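You operate a simulated robot arm through the tools that you are given. There is no shell and no other tool. Be economical: measure what you need, move in short steps, check, and stop when the job is done.

You run a simulated two-armed robot. Do the job below in one go: nothing can be reset, and whatever is moved stays where it is left.

TASK
Press the help call button to switch it on. Then take the bottle from the shelf under the tool board and put it on the shelf under the bench. Then put two of the black clips from the shelf under the bench on the green cover. Then fetch the white tank from the shelf under the bench and set it on the shelf under the tool board. The order counts. Set down upright: bottle, white tank.

The check looks at the end state, three seconds after you hand in, the way a careful person would. Anything else that was tipped, shoved, dropped, spilled or broken makes it a failure. Lids that push on must go on centred and level and be pressed home; caps that screw on are set level and turned clockwise until they are tight.

THE ROBOT
Two 7-joint arms with two-finger parallel grippers on one trunk, on a base that drives. Base frame: it is fixed to the floor where the robot stands at the start and does not move with it; the origin is under the middle of the robot, x ahead of it, y to its left, z up. Units: cm, degrees, N and s.
The left shoulder is at the start at [7, 17.7, 109], the right one opposite. With the tool pointing down near the work surface each hand reaches from about 10 to 38 cm from the robot's upright axis, wherever it stands, measured 20 degrees to its own side. Places, roughly: black clip (3x3x3 cm) [850, 430, 40]; bottle [750, -25, 50]; green cover (11x11x3 cm) [870, 470, 40]; help call button [750, 20, 110]; shelf under the bench [860, 440, 40]; shelf under the tool board [770, -20, 30]; white tank (18x7x9 cm) [840, 420, 50]. Payload 3.43 kg a hand.
The TCP of each hand is the grasp point between the finger pads, 3 cm short of the fingertips. In the tool frame z runs along the fingers and y along their closing line. Largest opening 9.4 cm; finger width 2.8, thickness 1; the body of the gripper, 5 by 9.6 cm, starts 5.5 cm behind the TCP.
Orientation is that of the tool frame in the base frame, as a unit quaternion [w, x, y, z]. With the fingers straight down and closing along the base's y, the tool's x points along the base's -x, its y along +y and its z along -z.

THE INTERFACE
- The arms move only by the tool apply_moves. It takes "left_steps", "right_steps" or both (then of equal length, played together; a hand with none holds still); each is a list of rows, each an object of numbers (a shift or turn left out is 0, a gripper value left out holds the last): "dx", "dy", "dz": the shift along the tool's x, y, z in units of 400 mm (1.0 is 400 mm); "wx", "wy", "wz": the turn, a rotation vector about the tool's x, y, z in units of 90 degrees (1.0 is 90 degrees); "claw": the gripper command, from -1 (fully open) to 1 (shut), values between in proportion. In form: [{"dx": .., "dy": .., "dz": .., "wx": .., "wy": .., "wz": .., "claw": ..}, ...]. A call has 1 to 10 rows; each row is the pose to reach, as a shift and turn from the pose commanded when the call began, along the tool's axes at that moment. A call with a number of a shift or a turn outside -1 to 1 is refused whole. A row lasts 0.2 s, in which the tool goes at most 5 cm and 8.6 degrees; a call with a longer step from one row to the next is refused whole, and so is a gripper value outside its range. Where a pose cannot be reached the arm comes as near as it can. A force on the tool above 40 N (or 10 N above the force at the start of the call, whichever is more), or a blocked arm, ends the call early, and 0.2 s more pass. Each finger travels about 15.3 cm/s and halts on what it meets, pressing with about 21 N; the grip force reading is that of the motor and also rises with nothing between the fingers. The clock runs only during rows and for 0.2 s after the last one: add rows that repeat a pose to give the fingers time. It gives the time, the measured TCP pose, the force on the tool (base axes), the opening and the grip force at its end, in the units of the frame above (readings bear some noise), with the torque about the TCP (base axes, N m) and any sound that the robot's microphone picked up.
- Cameras (640 x 400 px; columns grow to the right, rows downward): "scene" is now at [14.26, 0.45, 144.62]; the picture's right is [0.04, -1.00, 0.00], its down [-0.21, -0.01, -0.98] and it looks along [0.98, 0.04, -0.21] (base axes); focal length 248 px, centre (320, 200). "left" rides on the left gripper at [7.6, -1.4, -10.3] in its tool frame; the picture's right is [0.18, 0.98, 0.00], its down [-0.75, 0.14, -0.64] and it looks along [-0.63, 0.12, 0.77] (tool axes); focal length 243 px, centre (320, 200). "right" rides on the right gripper at [7.6, 1.4, -10.3] in its tool frame; the picture's right is [-0.18, 0.98, 0.00], its down [-0.75, -0.14, -0.64] and it looks along [-0.63, -0.12, 0.77] (tool axes); focal length 243 px, centre (320, 200). There is no depth. A picture from a camera that has moved, and an enlarged one, comes with that camera's place and axes in the base frame and with its lens.
- camera(camera): a new picture of that camera. It takes no simulated time.
- move_column(by): slides the trunk up (or, below 0, down) by that many cm; the arms and the scene camera ride with it, the base frame stays. It gives what a move gives, with no picture.
- drive_base(legs): drives the robot by 1 to 6 legs, each [ahead, turn to the left] in cm and degrees, along the robot's own axes; the way and the turn of a leg run together, so that a leg with both is an arc; at most 150 cm and 180 degrees a leg. The arms and the cameras ride along, it lands a little off, and it stops where it bumps. It gives what a move gives.
- turn_head(pan, tilt): turns the head with the scene camera to pan (to the left, within 86 degrees either way) and tilt (down, from -29 to 69), counted from straight ahead of the robot. It gives what a move gives.
- zoom(camera, box): a new picture of the part [left, top, right, bottom] of that camera's present view, enlarged. It takes no simulated time.
- close_job(): hands the job in; it is judged then, once.

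Go step by step. Nothing tells you exact positions but the pictures and the camera data: compare them with the known pose of the tool, close in by small moves and look again before you grip or let go. The budget is 165 turns and 138 pictures, counting those below and the enlarged ones. Unless the task says otherwise, let go and move clear before handing in.

The tools are called after "Emit:" as a command line: name --argument value ..., lists and objects as JSON in quotes. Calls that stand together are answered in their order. apply_moves: Moves the arms, as the interface text tells. Its arguments: {"type":"object","properties":{"left_steps":{"type":"array","items":{"type":"object","properties":{"dx":{"type":"number"},"dy":{"type":"number"},"dz":{"type":"number"},"wx":{"type":"number"},"wy":{"type":"number"},"wz":{"type":"number"},"claw":{"type":"number"}}}},"right_steps":{"type":"array","items":{"type":"object","properties":{"dx":{"type":"number"},"dy":{"type":"number"},"dz":{"type":"number"},"wx":{"type":"number"},"wy":{"type":"number"},"wz":{"type":"number"},"claw":{"type":"number"}}}}},"required":[]} The other tools are called the same way: move_column (by) slides the trunk up or down; drive_base (legs) drives the base; turn_head (pan, tilt) turns the head that bears the scene camera; camera (camera) takes a picture; zoom (camera, box) takes an enlarged picture of a part of a camera's view; close_job () hands the job in.

At the start:

```text
time_s: 0.0
left_tcp_pos: [48.5, 25.12, 133.87]
left_ee_rot: [0.003, 0.001, 1.0, 0.0]
left_contact_force: [-1.2, -0.1, -1.4]
left_ft_torque: [-0.01, -0.01, -0.02]
left_width: 9.39
left_gripper_force: 0.1
right_tcp_pos: [44.49, -20.49, 127.64]
right_ee_rot: [0.0, -0.001, 1.0, 0.0]
right_contact_force: [-0.4, -0.1, 0.8]
right_ft_torque: [-0.01, -0.03, 0.03]
right_width: 9.4
right_gripper_force: 0.0
trunk travel left (down, up): [-67.0, 17.0]
robot x, y, heading: [-0.13, 0.35, -0.1]
head pan, tilt: [2.1, 11.9]
```

scene: 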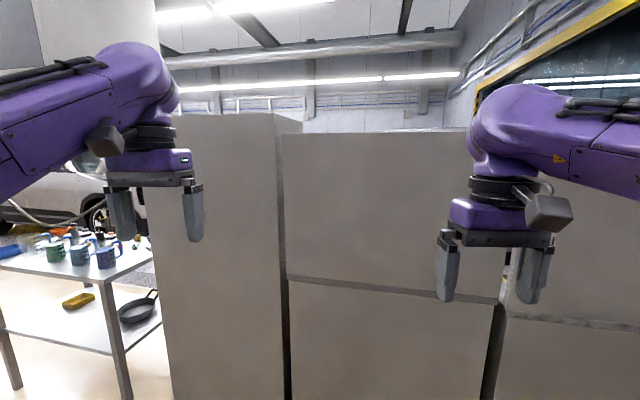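
right: 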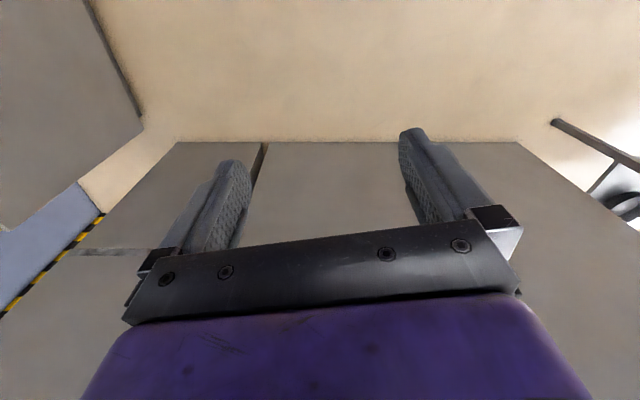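
left: 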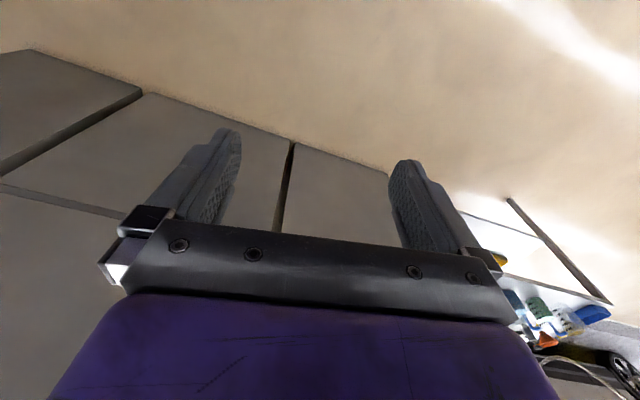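

I see partition panels ahead that block the way to the tool board at x≈750, and a bench to the left. I'll look left and right for a way round.

Emit:
turn_head --pan 60 --tilt 15

Emit:
camera --camera "scene"

Emit:
turn_head --pan -60 --tilt 15

Emit:
camera --camera "scene"

```text
time_s: 1.3
left_tcp_pos: [48.48, 25.1, 133.82]
left_ee_rot: [0.002, 0.0, 1.0, 0.0]
left_contact_force: [0.4, 0.9, -0.3]
left_ft_torque: [0.02, -0.03, -0.03]
left_width: 9.41
left_gripper_force: 0.0
right_tcp_pos: [44.56, -20.38, 127.63]
right_ee_rot: [0.001, -0.001, 1.0, -0.001]
right_contact_force: [0.2, 0.2, 0.9]
right_ft_torque: [0.02, 0.04, -0.01]
right_width: 9.4
right_gripper_force: 0.0
trunk travel left (down, up): [-67.0, 17.0]
robot x, y, heading: [-0.1, -0.28, 0.2]
head pan, tilt: [60.0, 15.0]
```

```text
134 pictures are left
camera scene: at [9.63, 8.19, 144.11], right [0.87, -0.5, 0.0], down [-0.13, -0.22, -0.97], along [0.48, 0.84, -0.26], focal length 248 px, centre (320, 200)
```

scene: 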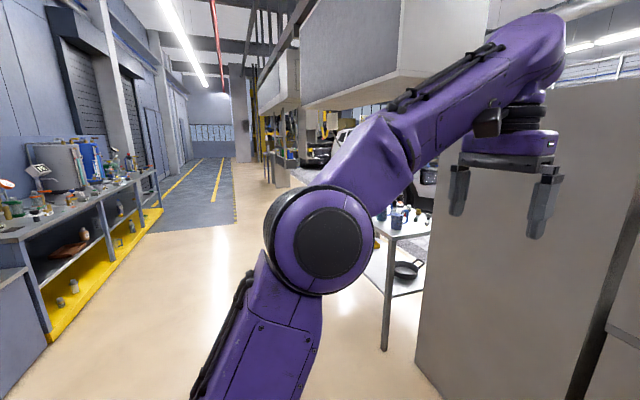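

```text
time_s: 3.3
left_tcp_pos: [48.5, 25.23, 133.76]
left_ee_rot: [0.002, 0.001, 1.0, -0.001]
left_contact_force: [-1.0, -0.8, -0.9]
left_ft_torque: [-0.02, 0.01, 0.0]
left_width: 9.43
left_gripper_force: 0.1
right_tcp_pos: [44.38, -20.41, 127.66]
right_ee_rot: [0.0, 0.0, 1.0, 0.0]
right_contact_force: [0.2, 0.5, 0.5]
right_ft_torque: [0.01, 0.05, 0.0]
right_width: 9.41
right_gripper_force: 0.1
trunk travel left (down, up): [-67.0, 17.0]
robot x, y, heading: [-0.38, 0.03, -0.1]
head pan, tilt: [-60.0, 15.0]
```

```text
133 pictures are left
camera scene: at [9.62, -7.98, 144.11], right [-0.87, -0.5, 0.0], down [-0.13, 0.22, -0.97], along [0.48, -0.84, -0.26], focal length 248 px, centre (320, 200)
```

scene: 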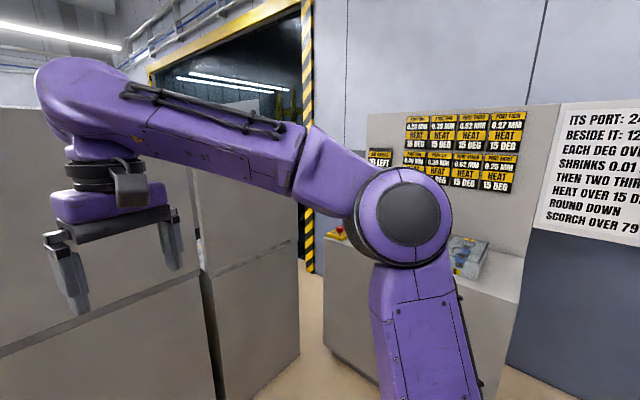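

The panels end on the left around (122, 86). A white bench sits beyond that, roughly y 107–192, with an open aisle running in +y. I'll turn left, drive up the aisle and look to the right.

Emit:
drive_base --legs '[[0, 90], [150, 0]]'

Emit:
turn_head --pan -60 --tilt 15

Emit:
camera --camera "scene"

Emit:
turn_head --pan 0 --tilt 20

Emit:
camera --camera "scene"

```text
time_s: 14.5
left_tcp_pos: [-19.12, 199.47, 133.82]
left_ee_rot: [0.001, -0.696, 0.718, 0.003]
left_contact_force: [-0.3, -0.1, 0.6]
left_ft_torque: [0.0, -0.02, 0.02]
left_width: 9.41
left_gripper_force: 0.1
right_tcp_pos: [26.24, 193.98, 127.65]
right_ee_rot: [0.0, -0.696, 0.718, 0.0]
right_contact_force: [-0.5, 0.4, 0.5]
right_ft_torque: [0.0, 0.0, 0.03]
right_width: 9.39
right_gripper_force: 0.0
trunk travel left (down, up): [-67.0, 17.0]
robot x, y, heading: [4.52, 150.22, 88.3]
head pan, tilt: [-60.0, 15.0]
```

```text
time_s: 15.1
left_tcp_pos: [-19.05, 199.4, 133.94]
left_ee_rot: [0.001, -0.696, 0.718, 0.001]
left_contact_force: [0.2, 0.3, 0.0]
left_ft_torque: [-0.01, 0.03, -0.02]
left_width: 9.43
left_gripper_force: 0.1
right_tcp_pos: [26.33, 193.96, 127.6]
right_ee_rot: [0.001, -0.696, 0.718, 0.001]
right_contact_force: [0.0, -0.8, -0.4]
right_ft_torque: [0.02, 0.02, 0.03]
right_width: 9.4
right_gripper_force: 0.0
trunk travel left (down, up): [-67.0, 17.0]
robot x, y, heading: [4.58, 150.3, 88.2]
head pan, tilt: [-60.0, 15.0]
```

```text
132 pictures are left
camera scene: at [12.91, 159.74, 144.11], right [0.47, -0.88, 0.0], down [-0.23, -0.12, -0.97], along [0.85, 0.46, -0.26], focal length 248 px, centre (320, 200)
```

scene: 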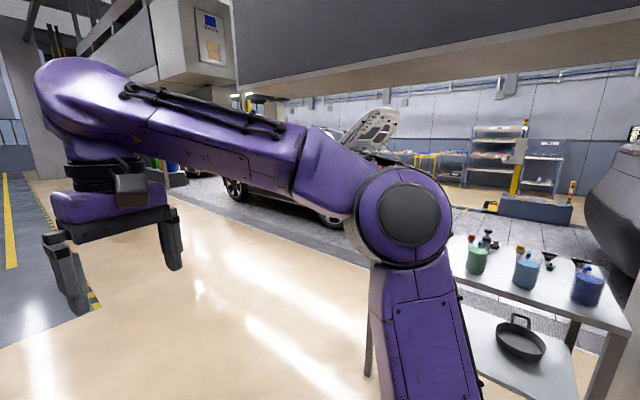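

```text
time_s: 16.4
left_tcp_pos: [-19.04, 199.5, 133.73]
left_ee_rot: [0.001, -0.697, 0.717, 0.001]
left_contact_force: [0.9, -0.3, -0.4]
left_ft_torque: [0.01, 0.03, -0.02]
left_width: 9.39
left_gripper_force: 0.1
right_tcp_pos: [26.41, 194.12, 127.67]
right_ee_rot: [0.001, -0.696, 0.718, 0.001]
right_contact_force: [0.2, -0.2, -0.5]
right_ft_torque: [-0.01, 0.02, -0.01]
right_width: 9.39
right_gripper_force: 0.1
trunk travel left (down, up): [-67.0, 17.0]
robot x, y, heading: [4.74, 149.93, 88.4]
head pan, tilt: [0.0, 20.0]
```

```text
131 pictures are left
camera scene: at [4.98, 164.63, 143.29], right [1.0, -0.03, 0.0], down [-0.01, -0.34, -0.94], along [0.03, 0.94, -0.34], focal length 248 px, centre (320, 200)
```

scene: 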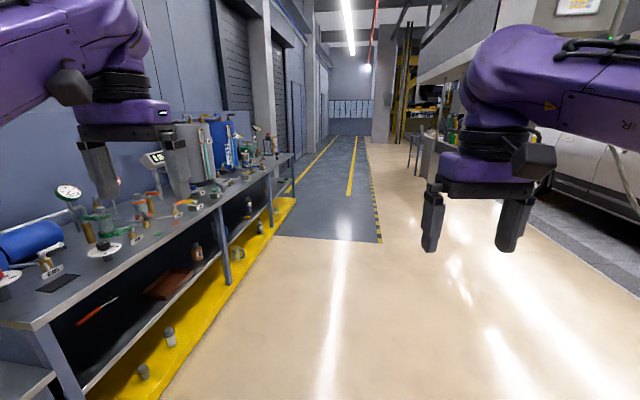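

The garage bay opens out to the right beyond the white bench. Cars stand at about x 370–440, with a gap between them, and racks line the far wall. I'll move up the aisle, face +x and look again.

Emit:
drive_base --legs '[[110, 0], [0, -95]]'

Emit:
turn_head --pan 0 --tilt 10

Emit:
camera --camera "scene"

```text
time_s: 25.9
left_tcp_pos: [55.67, 281.07, 133.88]
left_ee_rot: [0.001, 0.025, 1.0, 0.0]
left_contact_force: [-0.7, 0.6, 0.5]
left_ft_torque: [0.0, 0.05, -0.01]
left_width: 9.39
left_gripper_force: 0.1
right_tcp_pos: [49.29, 235.75, 127.53]
right_ee_rot: [0.001, 0.024, 1.0, 0.001]
right_contact_force: [-0.3, -0.1, -0.1]
right_ft_torque: [0.0, 0.02, 0.0]
right_width: 9.39
right_gripper_force: 0.1
trunk travel left (down, up): [-67.0, 17.0]
robot x, y, heading: [5.94, 258.69, -3.0]
head pan, tilt: [0.0, 20.0]
```

```text
time_s: 26.6
left_tcp_pos: [55.73, 281.15, 133.85]
left_ee_rot: [0.002, 0.026, 1.0, 0.0]
left_contact_force: [-0.7, 0.7, 0.1]
left_ft_torque: [0.01, -0.02, 0.01]
left_width: 9.41
left_gripper_force: 0.1
right_tcp_pos: [49.41, 235.82, 127.52]
right_ee_rot: [0.001, 0.025, 1.0, 0.0]
right_contact_force: [-0.3, -0.6, 0.6]
right_ft_torque: [0.01, 0.0, 0.01]
right_width: 9.42
right_gripper_force: 0.0
trunk travel left (down, up): [-67.0, 17.0]
robot x, y, heading: [5.8, 258.04, -2.8]
head pan, tilt: [0.0, 10.0]
```

```text
130 pictures are left
camera scene: at [20.15, 257.73, 144.92], right [-0.05, -1.0, 0.0], down [-0.17, 0.01, -0.98], along [0.98, -0.05, -0.17], focal length 248 px, centre (320, 200)
```

scene: 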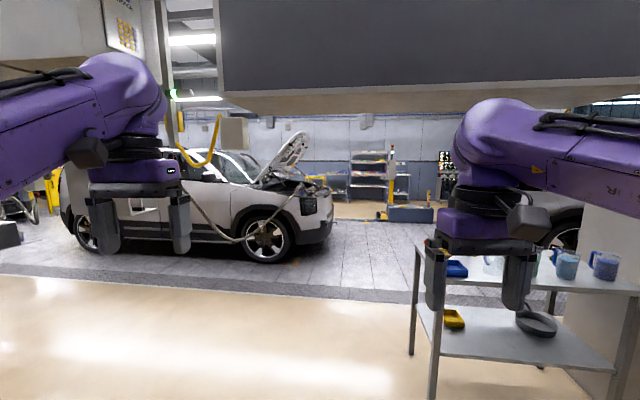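

There's a clear gap between the SUV, whose front is near y≈210, and the car on the right at y<-100. I'll drive past the bench end, turn diagonally into the gap, then face +x.

Emit:
drive_base --legs '[[150, 0], [65, 0], [0, -42], [150, 0], [40, 0], [0, 43]]'

Emit:
camera --camera "scene"

```text
time_s: 50.2
left_tcp_pos: [403.89, 136.08, 133.91]
left_ee_rot: [0.002, 0.015, 1.0, 0.001]
left_contact_force: [1.0, -0.6, -0.5]
left_ft_torque: [-0.02, -0.02, 0.0]
left_width: 9.42
left_gripper_force: 0.1
right_tcp_pos: [398.64, 90.67, 127.79]
right_ee_rot: [0.001, 0.014, 1.0, 0.001]
right_contact_force: [0.0, -0.5, 0.8]
right_ft_torque: [-0.01, -0.01, -0.03]
right_width: 9.39
right_gripper_force: 0.1
trunk travel left (down, up): [-67.0, 17.0]
robot x, y, heading: [354.37, 112.39, -1.4]
head pan, tilt: [0.0, 10.0]
```

```text
129 pictures are left
camera scene: at [368.94, 111.98, 144.92], right [-0.03, -1.0, 0.0], down [-0.17, 0.01, -0.98], along [0.98, -0.03, -0.17], focal length 248 px, centre (320, 200)
```

scene: 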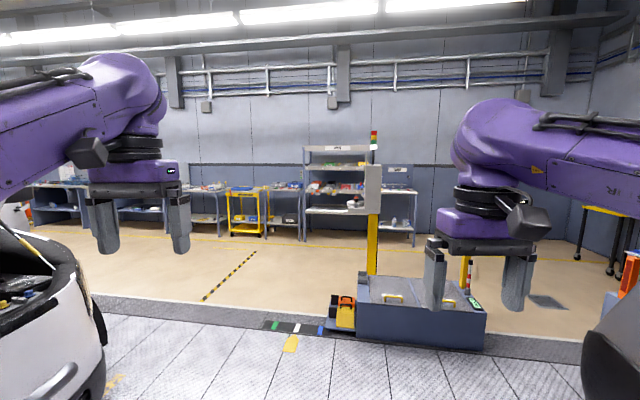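

The target racks along the far wall are now in view, with a blue box with posts between us and the wall. I'll zoom in on the racks.

Emit:
zoom --camera "scene" --box '[290, 120, 450, 260]'

Emit:
zoom --camera "scene" --box '[20, 150, 310, 250]'

```text
2.86 times, centred on (370, 190) of scene
camera zoom: at [368.94, 111.98, 144.92], right [-0.03, -1.0, 0.0], down [-0.17, 0.01, -0.98], along [0.98, -0.03, -0.17], focal length 707 px, centre (177, 229)
```

zoom: 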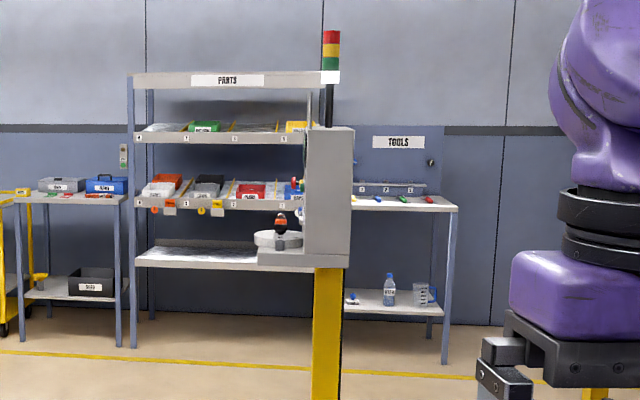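

```text
2.21 times, centred on (165, 200) of scene
camera zoom: at [368.94, 111.98, 144.92], right [-0.03, -1.0, 0.0], down [-0.17, 0.01, -0.98], along [0.98, -0.03, -0.17], focal length 546 px, centre (662, 200)
```

zoom: 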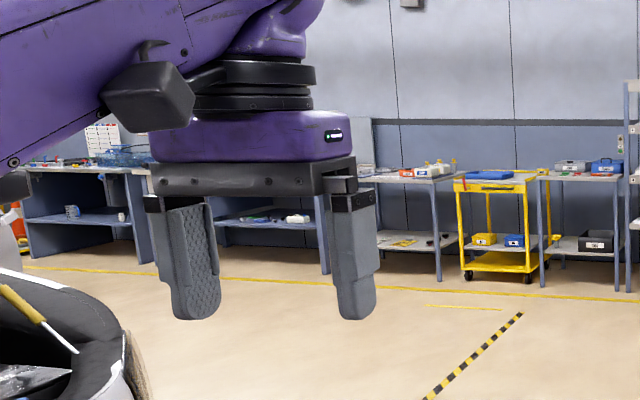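

The tools bench has the bottle on its lower shelf near (750, -25). The bench with the white tank is at y≈440. I'll drive left round the blue box at y≈155, then face the tool board.

Emit:
drive_base --legs '[[0, 27], [100, 0], [0, -26], [150, 0], [52, 0], [0, -60]]'

Emit:
camera --camera "scene"

```text
time_s: 70.3
left_tcp_pos: [692.36, 125.53, 133.89]
left_ee_rot: [0.001, 0.497, 0.868, -0.002]
left_contact_force: [-0.7, 0.7, 0.6]
left_ft_torque: [0.02, 0.0, 0.02]
left_width: 9.4
left_gripper_force: 0.0
right_tcp_pos: [651.01, 105.8, 127.55]
right_ee_rot: [0.001, 0.496, 0.868, -0.001]
right_contact_force: [0.2, 0.3, -0.4]
right_ft_torque: [0.01, -0.04, 0.01]
right_width: 9.41
right_gripper_force: 0.0
trunk travel left (down, up): [-67.0, 17.0]
robot x, y, heading: [646.38, 154.4, -59.4]
head pan, tilt: [0.0, 10.0]
```

```text
126 pictures are left
camera scene: at [653.22, 142.31, 144.92], right [-0.86, -0.51, 0.0], down [-0.09, 0.15, -0.98], along [0.5, -0.85, -0.17], focal length 248 px, centre (320, 200)
```

scene: 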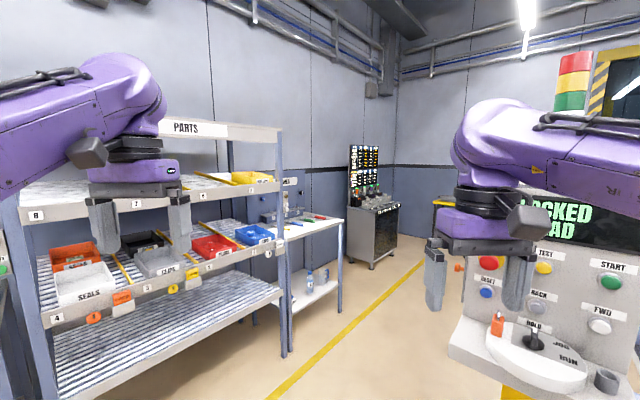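

The parts rack front is around x≈715 and the tools bench lies beyond it. I'll zoom in to look for the help button near (750, 20, 110).

Emit:
zoom --camera "scene" --box '[240, 150, 400, 310]'

```text
2.50 times, centred on (320, 230) of scene
camera zoom: at [653.22, 142.31, 144.92], right [-0.86, -0.51, 0.0], down [-0.09, 0.15, -0.98], along [0.5, -0.85, -0.17], focal length 619 px, centre (320, 125)
```

zoom: 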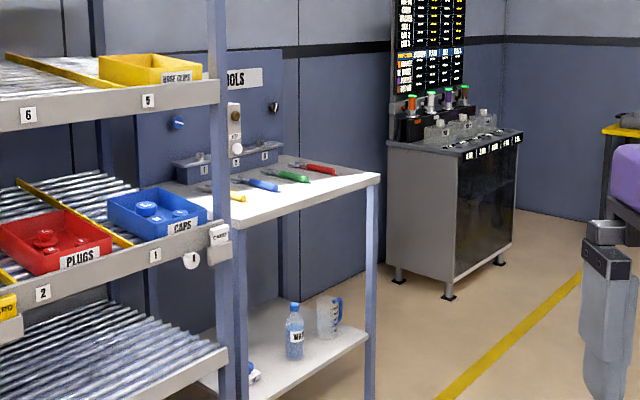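

The yellow line shows the wall and racks slanted about 11°, so facing it squarely means heading ≈ -11°. The console sticks out on the right, so I'll drive parallel to the wall about 70 cm off the rack fronts.

Emit:
drive_base --legs '[[0, 55], [66, 0], [0, -97], [135, 0], [0, 90]]'

Emit:
camera --camera "scene"

```text
time_s: 90.6
left_tcp_pos: [738.34, 30.39, 133.96]
left_ee_rot: [0.002, 0.106, 0.994, -0.002]
left_contact_force: [1.4, 0.1, -0.1]
left_ft_torque: [-0.01, 0.0, 0.01]
left_width: 9.35
left_gripper_force: 0.1
right_tcp_pos: [724.85, -13.49, 127.67]
right_ee_rot: [0.001, 0.106, 0.994, 0.0]
right_contact_force: [0.8, -0.3, 0.2]
right_ft_torque: [0.02, 0.03, 0.03]
right_width: 9.42
right_gripper_force: 0.1
trunk travel left (down, up): [-67.0, 17.0]
robot x, y, heading: [685.47, 16.2, -12.2]
head pan, tilt: [0.0, 10.0]
```

```text
124 pictures are left
camera scene: at [699.49, 12.98, 144.92], right [-0.21, -0.98, 0.0], down [-0.17, 0.04, -0.98], along [0.96, -0.21, -0.17], focal length 248 px, centre (320, 200)
```

scene: 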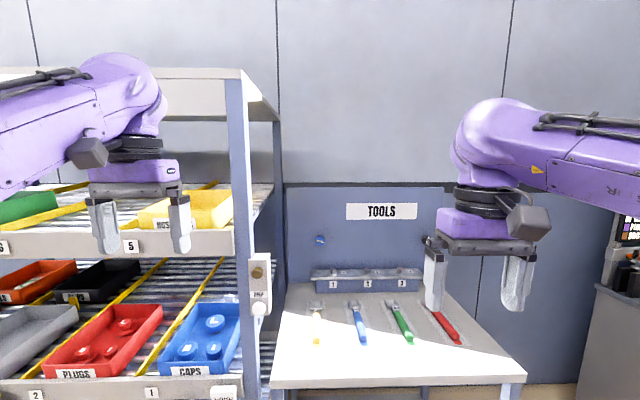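

Emit:
zoom --camera "scene" --box '[200, 230, 320, 330]'

```text
4.00 times, centred on (260, 280) of scene
camera zoom: at [699.49, 12.98, 144.92], right [-0.21, -0.98, 0.0], down [-0.17, 0.04, -0.98], along [0.96, -0.21, -0.17], focal length 990 px, centre (560, -120)
```

zoom: 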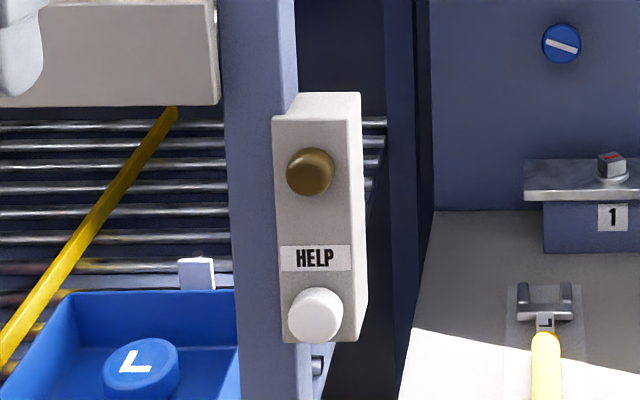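

The box on the rack's right post has an amber lamp above, the label HELP, and a white push button below at roughly (755, 16, 110). I'll shut the left gripper and swing it to point horizontally at the rack.

Emit:
apply_moves --left_steps '[{"wy": -0.095, "dz": 0.05, "dy": -0.02, "claw": 1}, {"wy": -0.19, "dz": 0.1, "dy": -0.05}, {"wy": -0.285, "dz": 0.15, "dy": -0.08}, {"wy": -0.38, "dz": 0.2, "dy": -0.11}, {"wy": -0.475, "dz": 0.25, "dy": -0.14}, {"wy": -0.57, "dz": 0.3, "dy": -0.17}, {"wy": -0.665, "dz": 0.35, "dy": -0.2}, {"wy": -0.76, "dz": 0.4, "dy": -0.22}, {"wy": -0.855, "dz": 0.46, "dy": -0.24}, {"wy": -0.95, "dz": 0.52, "dy": -0.25}]'

Emit:
camera --camera "scene"

Emit:
camera --camera "left"

```text
time_s: 92.8
left_tcp_pos: [736.5, 20.21, 113.1]
left_ee_rot: [0.675, 0.079, 0.729, -0.073]
left_contact_force: [0.5, -0.2, 0.2]
left_ft_torque: [-0.01, 0.0, 0.01]
left_width: 0.02
left_gripper_force: 21.3
left hand out of reach, approached as far as the arm can: row 10
right_tcp_pos: [724.93, -13.55, 127.63]
right_ee_rot: [0.0, 0.106, 0.994, 0.002]
right_contact_force: [0.7, 0.1, 0.7]
right_ft_torque: [0.01, 0.01, 0.01]
right_width: 9.42
right_gripper_force: 0.1
trunk travel left (down, up): [-67.0, 17.0]
robot x, y, heading: [685.38, 16.11, -12.5]
head pan, tilt: [0.0, 10.0]
```

```text
122 pictures are left
camera scene: at [699.67, 12.92, 144.9], right [-0.21, -0.98, 0.0], down [-0.17, 0.04, -0.98], along [0.96, -0.21, -0.18], focal length 248 px, centre (320, 200)
```

scene: 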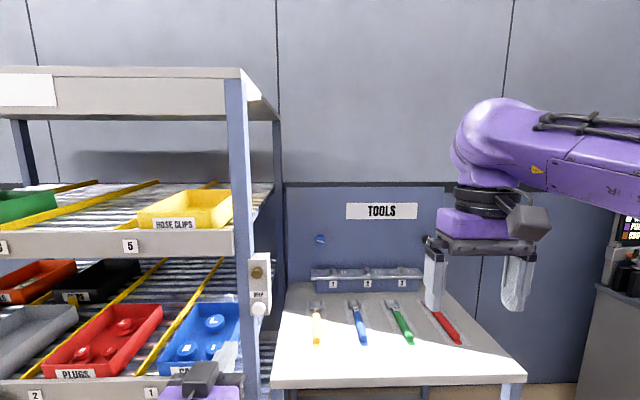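

```text
121 pictures are left
camera left: at [725.57, 20.94, 106.22], right [0.2, 0.96, -0.18], down [-0.54, 0.26, 0.8], along [0.82, -0.06, 0.57], focal length 243 px, centre (320, 200)
```

left: 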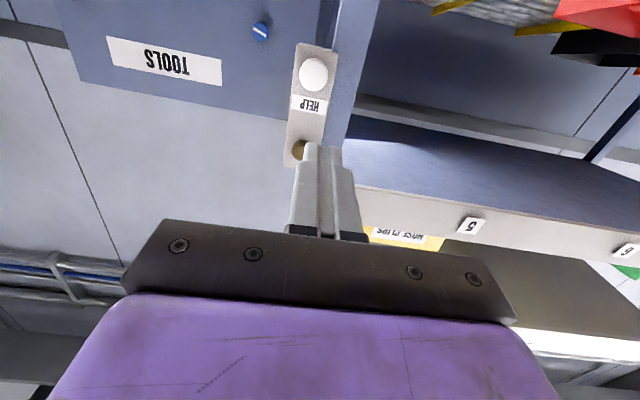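

Triangulating gives the button at about (753, 15.7, 110.2). The closed fingertips are 14.3 cm short of it, needing -0.9 cm along tool y and +1.6 cm along tool x. I'll align and advance most of the way.

Emit:
apply_moves --left_steps '[{"dx": 0.04, "dy": -0.022}, {"dx": 0.04, "dy": -0.022, "dz": 0.08}, {"dx": 0.04, "dy": -0.022, "dz": 0.16}, {"dx": 0.04, "dy": -0.022, "dz": 0.24}, {"dx": 0.04, "dy": -0.022, "dz": 0.28}]'

Emit:
camera --camera "left"

Emit:
zoom --camera "scene" --box '[200, 230, 320, 330]'

```text
time_s: 94.0
left_tcp_pos: [747.15, 17.03, 110.76]
left_ee_rot: [0.676, 0.078, 0.729, -0.073]
left_contact_force: [0.7, -0.5, -1.1]
left_ft_torque: [0.0, 0.01, 0.02]
left_width: 0.01
left_gripper_force: 20.8
right_tcp_pos: [724.68, -13.38, 127.6]
right_ee_rot: [0.0, 0.106, 0.994, -0.001]
right_contact_force: [-0.1, -0.3, 0.2]
right_ft_torque: [0.03, 0.01, -0.01]
right_width: 9.39
right_gripper_force: 0.1
trunk travel left (down, up): [-67.0, 17.0]
robot x, y, heading: [685.6, 16.34, -12.1]
head pan, tilt: [0.0, 10.0]
```

```text
120 pictures are left
camera left: at [736.26, 17.77, 103.91], right [0.19, 0.96, -0.18], down [-0.54, 0.26, 0.8], along [0.82, -0.06, 0.57], focal length 243 px, centre (320, 200)
```

left: 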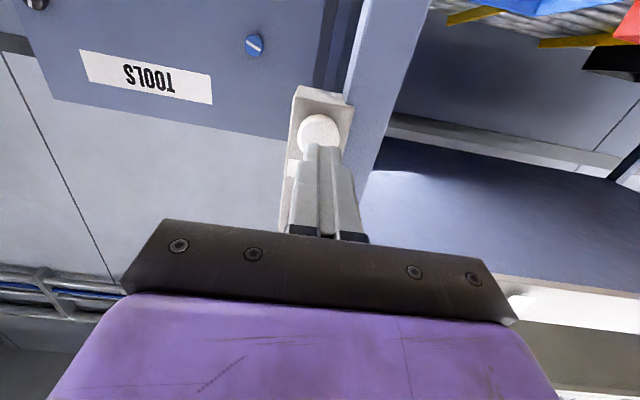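

```text
4.00 times, centred on (260, 280) of scene
camera zoom: at [699.56, 13.01, 144.92], right [-0.21, -0.98, 0.0], down [-0.17, 0.04, -0.98], along [0.96, -0.21, -0.17], focal length 990 px, centre (560, -120)
```

zoom: 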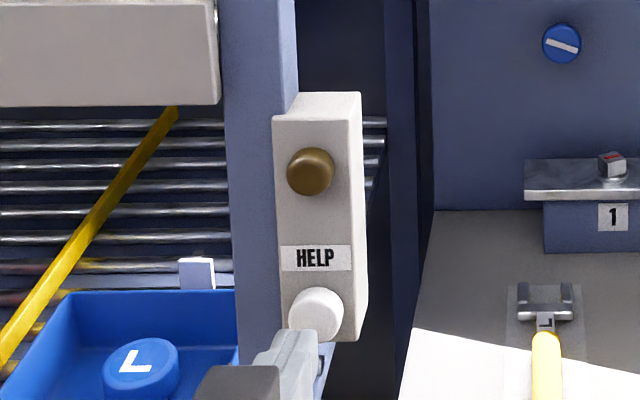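

The fingertips are about 3 cm short of the white button and lined up with it. I'll press forward in small steps.

Emit:
apply_moves --left_steps '[{"dz": 0.02}, {"dz": 0.04}, {"dz": 0.055}, {"dz": 0.07}, {"dz": 0.08}, {"dz": 0.09}, {"dz": 0.1}]'

Emit:
zoom --camera "scene" --box '[200, 230, 320, 330]'

```text
time_s: 95.6
left_tcp_pos: [750.44, 16.45, 110.56]
left_ee_rot: [0.677, 0.078, 0.729, -0.073]
left_contact_force: [-27.0, 5.2, -5.2]
left_ft_torque: [0.02, -0.1, -0.02]
left_width: 0.01
left_gripper_force: 21.4
right_tcp_pos: [724.17, -13.2, 127.79]
right_ee_rot: [0.003, 0.105, 0.995, 0.0]
right_contact_force: [0.9, 0.2, -0.4]
right_ft_torque: [-0.03, 0.0, 0.0]
right_width: 9.4
right_gripper_force: 0.0
trunk travel left (down, up): [-67.0, 17.0]
robot x, y, heading: [685.44, 16.03, -12.4]
head pan, tilt: [0.0, 10.0]
heard: click
```

```text
4.00 times, centred on (260, 280) of scene
camera zoom: at [698.79, 13.16, 144.98], right [-0.21, -0.98, 0.0], down [-0.16, 0.04, -0.99], along [0.96, -0.21, -0.17], focal length 990 px, centre (560, -120)
```

zoom: 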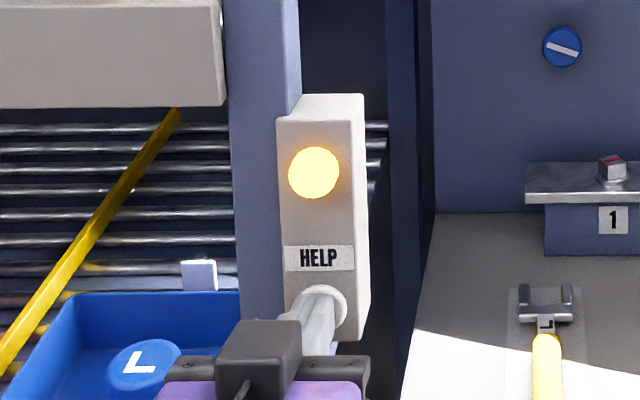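

A click was heard and the amber lamp is lit. I'll retract, then check the lamp stays on.

Emit:
apply_moves --left_steps '[{"dz": -0.1}, {"dz": -0.2}, {"dz": -0.3}, {"dz": -0.36}]'

Emit:
turn_head --pan -15 --tilt 40

Emit:
camera --camera "scene"

```text
time_s: 96.6
left_tcp_pos: [736.85, 19.55, 111.62]
left_ee_rot: [0.676, 0.077, 0.729, -0.072]
left_contact_force: [-0.2, -0.7, -0.1]
left_ft_torque: [-0.01, 0.03, -0.01]
left_width: 0.01
left_gripper_force: 21.3
right_tcp_pos: [724.7, -13.31, 127.82]
right_ee_rot: [0.0, 0.106, 0.994, 0.0]
right_contact_force: [0.6, -0.4, 0.2]
right_ft_torque: [-0.01, 0.02, -0.03]
right_width: 9.41
right_gripper_force: 0.1
trunk travel left (down, up): [-67.0, 17.0]
robot x, y, heading: [685.23, 16.08, -12.0]
head pan, tilt: [0.0, 10.0]
```

```text
time_s: 97.6
left_tcp_pos: [736.93, 19.58, 111.59]
left_ee_rot: [0.677, 0.077, 0.729, -0.072]
left_contact_force: [-0.1, 0.1, -0.1]
left_ft_torque: [-0.02, -0.02, 0.02]
left_width: 0.0
left_gripper_force: 21.2
right_tcp_pos: [724.8, -13.38, 127.65]
right_ee_rot: [0.0, 0.105, 0.994, 0.0]
right_contact_force: [-0.4, 0.5, 0.6]
right_ft_torque: [0.0, 0.0, -0.03]
right_width: 9.42
right_gripper_force: 0.0
trunk travel left (down, up): [-67.0, 17.0]
robot x, y, heading: [685.74, 15.85, -12.1]
head pan, tilt: [-15.0, 40.0]
```

```text
117 pictures are left
camera scene: at [697.98, 11.08, 140.16], right [-0.46, -0.89, 0.0], down [-0.57, 0.29, -0.77], along [0.68, -0.35, -0.64], focal length 248 px, centre (320, 200)
```

scene: 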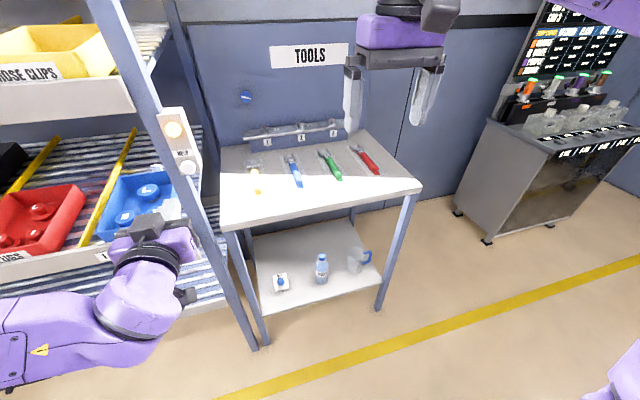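

The lamp stays lit. The bottle stands on the lower shelf, about (758, -20), z 30–52, with the bench front edge near x≈750. I'll back off, fold the left arm, lower the trunk and tilt the right hand toward the shelf.

Emit:
drive_base --legs '[[-15, 0]]'

Emit:
apply_moves --left_steps '[{"dz": -0.07, "dx": -0.02, "dy": 0.02, "wy": 0.09}, {"dz": -0.14, "dx": -0.04, "dy": 0.04, "wy": 0.18}, {"dz": -0.21, "dx": -0.06, "dy": 0.06, "wy": 0.27}, {"dz": -0.28, "dx": -0.09, "dy": 0.08, "wy": 0.36}, {"dz": -0.35, "dx": -0.12, "dy": 0.1, "wy": 0.45}, {"dz": -0.42, "dx": -0.15, "dy": 0.12, "wy": 0.54}, {"dz": -0.49, "dx": -0.18, "dy": 0.14, "wy": 0.63}, {"dz": -0.55, "dx": -0.21, "dy": 0.16, "wy": 0.72}, {"dz": -0.6, "dx": -0.23, "dy": 0.18, "wy": 0.81}, {"dz": -0.65, "dx": -0.25, "dy": 0.2, "wy": 0.9}]'

Emit:
move_column --by -44

Emit:
apply_moves --right_steps '[{"dz": 0.09, "wy": -0.067}, {"dz": 0.18, "wy": -0.134}, {"dz": 0.27, "wy": -0.2}, {"dz": 0.36, "wy": -0.267}, {"dz": 0.45, "wy": -0.333}, {"dz": 0.54, "wy": -0.4}, {"dz": 0.63, "wy": -0.467}, {"dz": 0.72, "wy": -0.533}, {"dz": 0.8, "wy": -0.6}, {"dz": 0.87, "wy": -0.667}]'

Emit:
turn_head --pan -10 --tilt 25

Emit:
camera --camera "scene"

Emit:
camera --camera "right"

```text
time_s: 98.9
left_tcp_pos: [722.39, 22.87, 111.53]
left_ee_rot: [0.675, 0.077, 0.73, -0.072]
left_contact_force: [-0.1, 0.1, -0.3]
left_ft_torque: [-0.01, -0.02, -0.01]
left_width: 0.01
left_gripper_force: 21.1
right_tcp_pos: [710.33, -10.12, 127.58]
right_ee_rot: [0.0, 0.106, 0.994, 0.0]
right_contact_force: [-0.8, -0.4, -0.3]
right_ft_torque: [0.0, 0.01, 0.03]
right_width: 9.4
right_gripper_force: 0.2
trunk travel left (down, up): [-67.0, 17.0]
robot x, y, heading: [671.11, 19.24, -12.2]
head pan, tilt: [-15.0, 40.0]
```

```text
time_s: 101.1
left_tcp_pos: [699.41, 35.82, 123.47]
left_ee_rot: [0.04, 0.104, 0.994, -0.004]
left_contact_force: [0.1, 0.2, 0.3]
left_ft_torque: [0.0, -0.02, -0.04]
left_width: 0.01
left_gripper_force: 21.4
left hand out of reach, approached as far as the arm can: row 1, 2, 3
right_tcp_pos: [710.25, -10.07, 127.55]
right_ee_rot: [0.0, 0.104, 0.995, 0.0]
right_contact_force: [0.5, -0.1, -0.7]
right_ft_torque: [0.03, 0.0, 0.0]
right_width: 9.41
right_gripper_force: 0.1
trunk travel left (down, up): [-67.0, 17.0]
robot x, y, heading: [671.24, 18.79, -12.1]
head pan, tilt: [-15.0, 40.0]
```

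```text
refused: -44 is not a number from -40 to 40
```

```text
time_s: 103.3
left_tcp_pos: [699.53, 35.82, 123.59]
left_ee_rot: [0.04, 0.106, 0.994, -0.004]
left_contact_force: [0.3, 0.4, -0.3]
left_ft_torque: [-0.01, 0.01, 0.01]
left_width: 0.0
left_gripper_force: 21.1
right_tcp_pos: [712.95, -10.27, 91.86]
right_ee_rot: [0.497, 0.091, 0.861, -0.052]
right_contact_force: [-0.3, 0.5, -0.9]
right_ft_torque: [0.01, 0.0, 0.0]
right_width: 9.4
right_gripper_force: 0.0
right hand out of reach, approached as far as the arm can: row 8, 9, 10
trunk travel left (down, up): [-67.0, 17.0]
robot x, y, heading: [670.95, 18.75, -12.2]
head pan, tilt: [-15.0, 40.0]
```

```text
time_s: 104.1
left_tcp_pos: [699.36, 35.86, 123.59]
left_ee_rot: [0.04, 0.104, 0.994, -0.005]
left_contact_force: [0.0, -0.5, -0.1]
left_ft_torque: [0.01, 0.0, -0.01]
left_width: 0.0
left_gripper_force: 21.0
right_tcp_pos: [713.03, -10.41, 91.93]
right_ee_rot: [0.499, 0.09, 0.861, -0.052]
right_contact_force: [0.4, 0.5, -0.8]
right_ft_torque: [0.01, 0.0, -0.02]
right_width: 9.4
right_gripper_force: 0.0
trunk travel left (down, up): [-67.0, 17.0]
robot x, y, heading: [670.69, 19.01, -12.5]
head pan, tilt: [-10.0, 25.0]
```

```text
116 pictures are left
camera scene: at [684.35, 14.66, 142.48], right [-0.38, -0.93, 0.0], down [-0.39, 0.16, -0.91], along [0.84, -0.34, -0.42], focal length 248 px, centre (320, 200)
```

scene: 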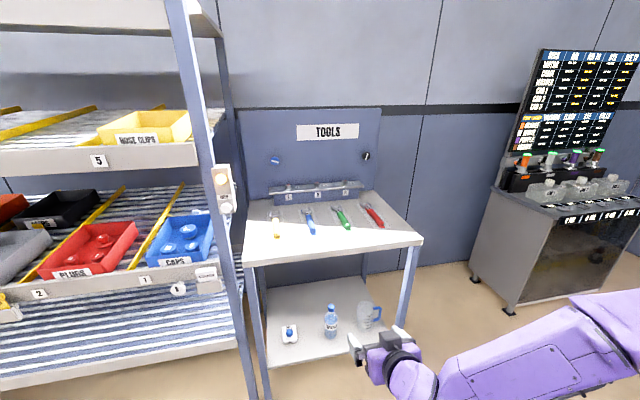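

```text
115 pictures are left
camera right: at [700.82, -6.18, 90.67], right [0.29, 0.94, 0.16], down [-0.21, -0.1, 0.97], along [0.93, -0.32, 0.16], focal length 243 px, centre (320, 200)
```

right: 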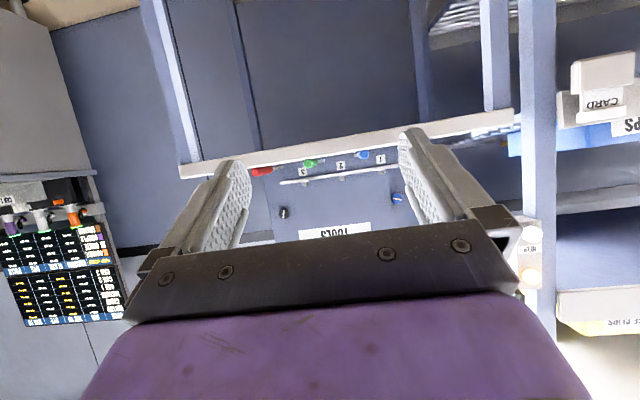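

The arms are set. Now I'll lower the trunk 40 cm and look at the bottle again.

Emit:
move_column --by -40

Emit:
camera --camera "scene"

Emit:
camera --camera "right"

```text
time_s: 107.9
left_tcp_pos: [699.46, 35.81, 83.46]
left_ee_rot: [0.041, 0.105, 0.994, -0.004]
left_contact_force: [-0.7, 0.5, -0.3]
left_ft_torque: [-0.01, -0.01, 0.01]
left_width: 0.0
left_gripper_force: 21.1
right_tcp_pos: [713.11, -10.3, 52.0]
right_ee_rot: [0.498, 0.091, 0.861, -0.053]
right_contact_force: [-0.7, 0.3, 0.6]
right_ft_torque: [0.02, -0.01, 0.02]
right_width: 9.38
right_gripper_force: 0.0
trunk travel left (down, up): [-27.0, 57.0]
robot x, y, heading: [670.71, 18.92, -12.2]
head pan, tilt: [-10.0, 25.0]
```

```text
114 pictures are left
camera scene: at [684.36, 14.64, 102.49], right [-0.38, -0.93, 0.0], down [-0.39, 0.16, -0.91], along [0.84, -0.34, -0.42], focal length 248 px, centre (320, 200)
```

scene: 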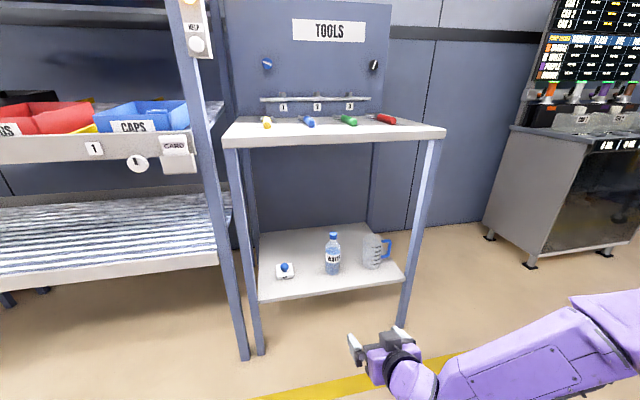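

```text
113 pictures are left
camera right: at [700.82, -6.19, 50.65], right [0.29, 0.94, 0.16], down [-0.21, -0.1, 0.97], along [0.93, -0.32, 0.16], focal length 243 px, centre (320, 200)
```

right: 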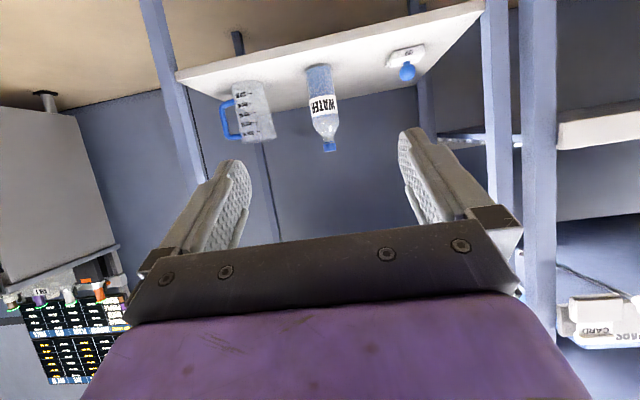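

Triangulation puts the bottle axis at about (759, -21.2), standing on z≈31 with its body centred near z 38–40. I'll drive 33 cm ahead, then re-measure.

Emit:
drive_base --legs '[[33, 0]]'

Emit:
camera --camera "right"

Emit:
camera --camera "scene"

```text
time_s: 110.1
left_tcp_pos: [732.12, 28.87, 83.47]
left_ee_rot: [0.041, 0.104, 0.994, -0.005]
left_contact_force: [0.1, 0.9, 0.1]
left_ft_torque: [-0.01, 0.0, -0.01]
left_width: 0.04
left_gripper_force: 21.7
right_tcp_pos: [745.71, -17.3, 52.05]
right_ee_rot: [0.498, 0.091, 0.861, -0.052]
right_contact_force: [-0.5, -0.4, 0.4]
right_ft_torque: [-0.04, 0.03, 0.0]
right_width: 9.4
right_gripper_force: 0.0
trunk travel left (down, up): [-27.0, 57.0]
robot x, y, heading: [704.03, 11.66, -12.2]
head pan, tilt: [-10.0, 25.0]
```

```text
112 pictures are left
camera right: at [733.49, -13.12, 50.63], right [0.29, 0.94, 0.16], down [-0.21, -0.1, 0.97], along [0.93, -0.32, 0.16], focal length 243 px, centre (320, 200)
```

right: 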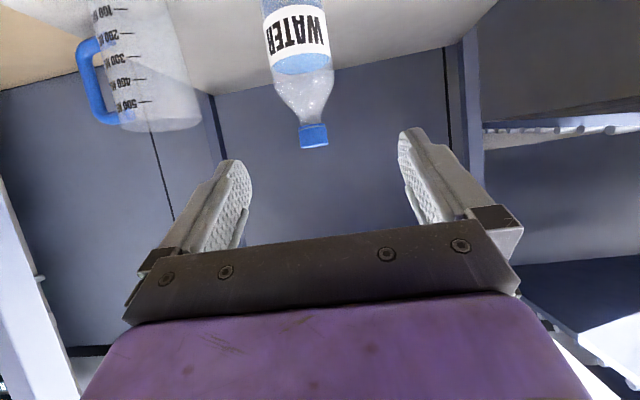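

```text
111 pictures are left
camera scene: at [717.02, 7.68, 102.48], right [-0.38, -0.93, 0.0], down [-0.39, 0.16, -0.91], along [0.84, -0.34, -0.42], focal length 248 px, centre (320, 200)
```

scene: 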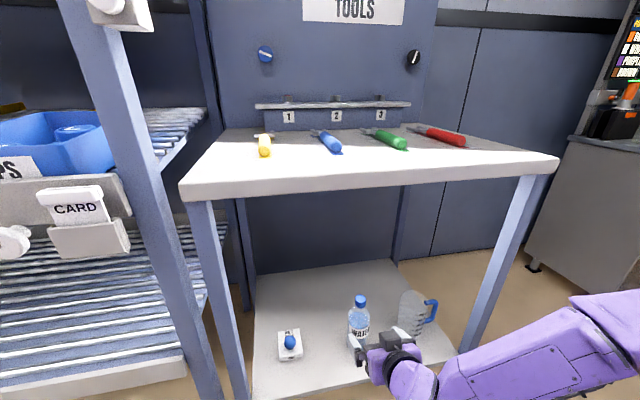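

The bottle axis is confirmed at (759.2, -21.3). I'll lower to z≈40, align sideways and move partway in.

Emit:
apply_moves --right_steps '[{"dx": 0.087, "dy": -0.014, "dz": 0.05}, {"dx": 0.174, "dy": -0.0275, "dz": 0.1}, {"dx": 0.261, "dy": -0.0275, "dz": 0.15}, {"dx": 0.261, "dy": -0.0275, "dz": 0.15}, {"dx": 0.211, "dy": -0.0275, "dz": 0.237}, {"dx": 0.171, "dy": -0.0275, "dz": 0.307}]'

Emit:
camera --camera "right"

Emit:
zoom --camera "scene" --box '[280, 270, 460, 390]'

```text
time_s: 111.5
left_tcp_pos: [732.0, 28.8, 83.4]
left_ee_rot: [0.041, 0.104, 0.994, -0.005]
left_contact_force: [-0.2, -0.9, 0.1]
left_ft_torque: [0.0, 0.01, 0.0]
left_width: 0.01
left_gripper_force: 21.3
right_tcp_pos: [752.5, -19.66, 39.85]
right_ee_rot: [0.497, 0.09, 0.861, -0.052]
right_contact_force: [0.4, -0.3, 0.3]
right_ft_torque: [-0.02, 0.01, -0.01]
right_width: 9.42
right_gripper_force: 0.2
trunk travel left (down, up): [-27.0, 57.0]
robot x, y, heading: [703.5, 11.97, -11.9]
head pan, tilt: [-10.0, 25.0]
```

```text
110 pictures are left
camera right: at [740.36, -15.58, 38.54], right [0.29, 0.94, 0.16], down [-0.21, -0.1, 0.97], along [0.93, -0.32, 0.16], focal length 243 px, centre (320, 200)
```

right: 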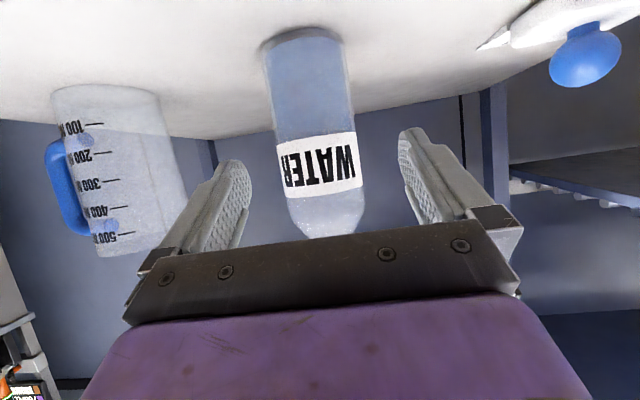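

```text
3.33 times, centred on (370, 330) of scene
camera zoom: at [717.0, 7.69, 102.48], right [-0.38, -0.93, 0.0], down [-0.39, 0.16, -0.91], along [0.84, -0.34, -0.42], focal length 825 px, centre (153, -233)
```

zoom: 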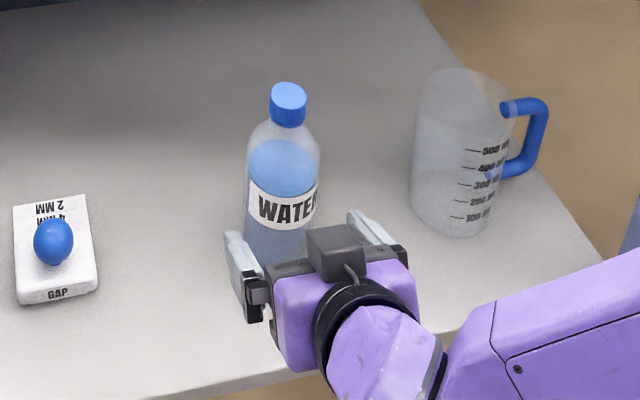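

The bottle sits centred between the fingers, 6.9 cm ahead. I'll move in and close.

Emit:
apply_moves --right_steps '[{"dx": -0.028, "dy": -0.003, "dz": 0.049}, {"dx": -0.056, "dy": -0.005, "dz": 0.098}, {"dx": -0.084, "dy": -0.005, "dz": 0.146}, {"dx": -0.084, "dy": -0.005, "dz": 0.146, "claw": 0.2}, {"dx": -0.084, "dy": -0.005, "dz": 0.146, "claw": 1}, {"dx": -0.084, "dy": -0.005, "dz": 0.146, "claw": 1}, {"dx": -0.084, "dy": -0.005, "dz": 0.146, "claw": 1}]'

Emit:
zoom --camera "scene" --box '[280, 270, 460, 390]'

```text
time_s: 113.1
left_tcp_pos: [732.04, 28.82, 83.48]
left_ee_rot: [0.041, 0.104, 0.994, -0.005]
left_contact_force: [-0.1, -0.2, 0.0]
left_ft_torque: [0.05, -0.01, -0.01]
left_width: 0.0
left_gripper_force: 21.1
right_tcp_pos: [759.16, -21.29, 39.96]
right_ee_rot: [0.499, 0.09, 0.861, -0.052]
right_contact_force: [1.2, -1.0, 2.3]
right_ft_torque: [0.01, -0.16, -0.02]
right_width: 6.75
right_gripper_force: 21.1
trunk travel left (down, up): [-27.0, 57.0]
robot x, y, heading: [703.69, 12.07, -11.7]
head pan, tilt: [-10.0, 25.0]
```

```text
3.33 times, centred on (370, 330) of scene
camera zoom: at [716.99, 7.68, 102.49], right [-0.38, -0.93, 0.0], down [-0.39, 0.16, -0.91], along [0.84, -0.34, -0.42], focal length 825 px, centre (153, -233)
```

zoom: 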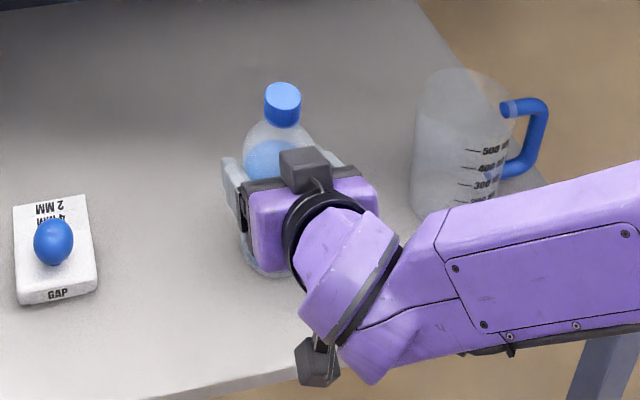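

The bottle is gripped at 6.75 cm wide. I'll lift it 5 cm and withdraw straight back.

Emit:
apply_moves --right_steps '[{"dx": -0.054, "dz": -0.031}, {"dx": -0.108, "dz": -0.062}, {"dx": -0.064, "dz": -0.138}, {"dx": -0.02, "dz": -0.214}, {"dx": 0.024, "dz": -0.29}, {"dx": 0.067, "dz": -0.365}]'

Emit:
drive_base --legs '[[-40, 0]]'

Emit:
turn_head --pan 70 --tilt 10

Emit:
camera --camera "scene"

Emit:
turn_head --pan -10 --tilt 30

Emit:
camera --camera "scene"

```text
time_s: 114.5
left_tcp_pos: [731.89, 28.85, 83.43]
left_ee_rot: [0.041, 0.105, 0.994, -0.004]
left_contact_force: [-0.2, 0.1, -0.2]
left_ft_torque: [0.02, -0.02, -0.04]
left_width: 0.0
left_gripper_force: 20.6
right_tcp_pos: [745.52, -18.46, 44.91]
right_ee_rot: [0.498, 0.091, 0.861, -0.052]
right_contact_force: [0.2, -1.3, -3.8]
right_ft_torque: [0.01, 0.05, -0.02]
right_width: 6.77
right_gripper_force: 20.5
trunk travel left (down, up): [-27.0, 57.0]
robot x, y, heading: [703.63, 11.79, -12.1]
head pan, tilt: [-10.0, 25.0]
```

```text
time_s: 117.1
left_tcp_pos: [692.2, 37.23, 83.48]
left_ee_rot: [0.041, 0.107, 0.993, -0.005]
left_contact_force: [0.8, -0.3, 0.1]
left_ft_torque: [0.0, -0.02, -0.01]
left_width: 0.01
left_gripper_force: 20.7
right_tcp_pos: [705.4, -10.13, 44.72]
right_ee_rot: [0.498, 0.093, 0.861, -0.054]
right_contact_force: [0.5, -0.2, -5.0]
right_ft_torque: [0.02, 0.01, -0.02]
right_width: 6.76
right_gripper_force: 20.8
trunk travel left (down, up): [-27.0, 57.0]
robot x, y, heading: [664.25, 20.89, -12.0]
head pan, tilt: [-10.0, 25.0]
```

```text
time_s: 118.6
left_tcp_pos: [692.14, 37.36, 83.43]
left_ee_rot: [0.04, 0.107, 0.993, -0.005]
left_contact_force: [0.3, 0.3, -0.7]
left_ft_torque: [0.01, -0.02, 0.03]
left_width: 0.03
left_gripper_force: 21.5
right_tcp_pos: [705.42, -10.15, 44.76]
right_ee_rot: [0.497, 0.092, 0.861, -0.052]
right_contact_force: [-0.1, 0.1, -4.1]
right_ft_torque: [0.01, 0.03, 0.0]
right_width: 6.77
right_gripper_force: 20.8
trunk travel left (down, up): [-27.0, 57.0]
robot x, y, heading: [664.01, 20.37, -12.7]
head pan, tilt: [70.0, 10.0]
```

```text
107 pictures are left
camera scene: at [673.54, 27.55, 104.92], right [0.84, -0.54, 0.0], down [-0.09, -0.15, -0.98], along [0.53, 0.83, -0.17], focal length 248 px, centre (320, 200)
```

scene: 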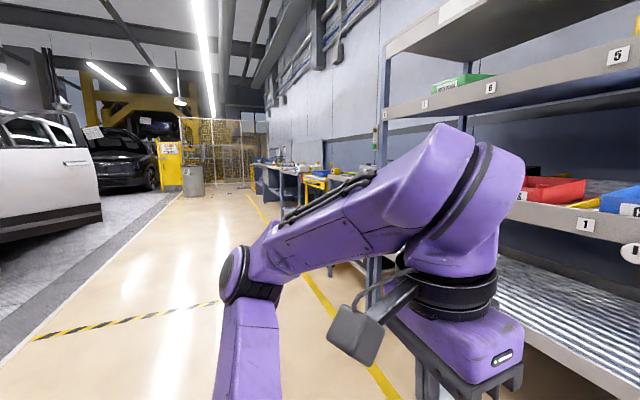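

```text
time_s: 120.1
left_tcp_pos: [692.23, 37.29, 83.39]
left_ee_rot: [0.041, 0.107, 0.993, -0.004]
left_contact_force: [0.2, 0.0, 1.0]
left_ft_torque: [-0.02, -0.04, 0.01]
left_width: 0.01
left_gripper_force: 21.0
right_tcp_pos: [705.28, -10.06, 44.82]
right_ee_rot: [0.498, 0.092, 0.861, -0.053]
right_contact_force: [-0.7, 0.3, -4.6]
right_ft_torque: [0.04, 0.04, -0.02]
right_width: 6.78
right_gripper_force: 21.3
trunk travel left (down, up): [-27.0, 57.0]
robot x, y, heading: [663.94, 20.54, -12.4]
head pan, tilt: [-10.0, 30.0]
```

```text
106 pictures are left
camera scene: at [676.93, 16.27, 101.68], right [-0.38, -0.93, 0.0], down [-0.46, 0.19, -0.87], along [0.8, -0.33, -0.5], focal length 248 px, centre (320, 200)
```

scene: 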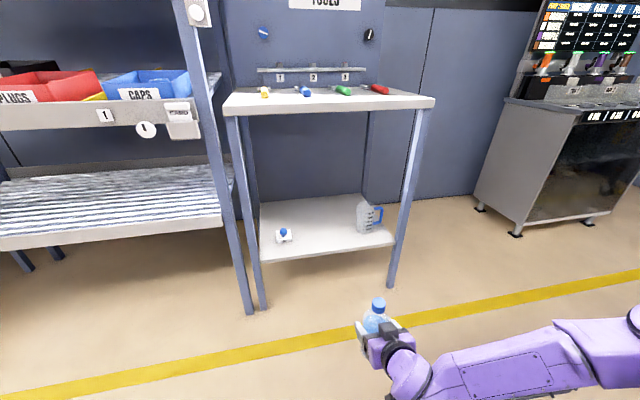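

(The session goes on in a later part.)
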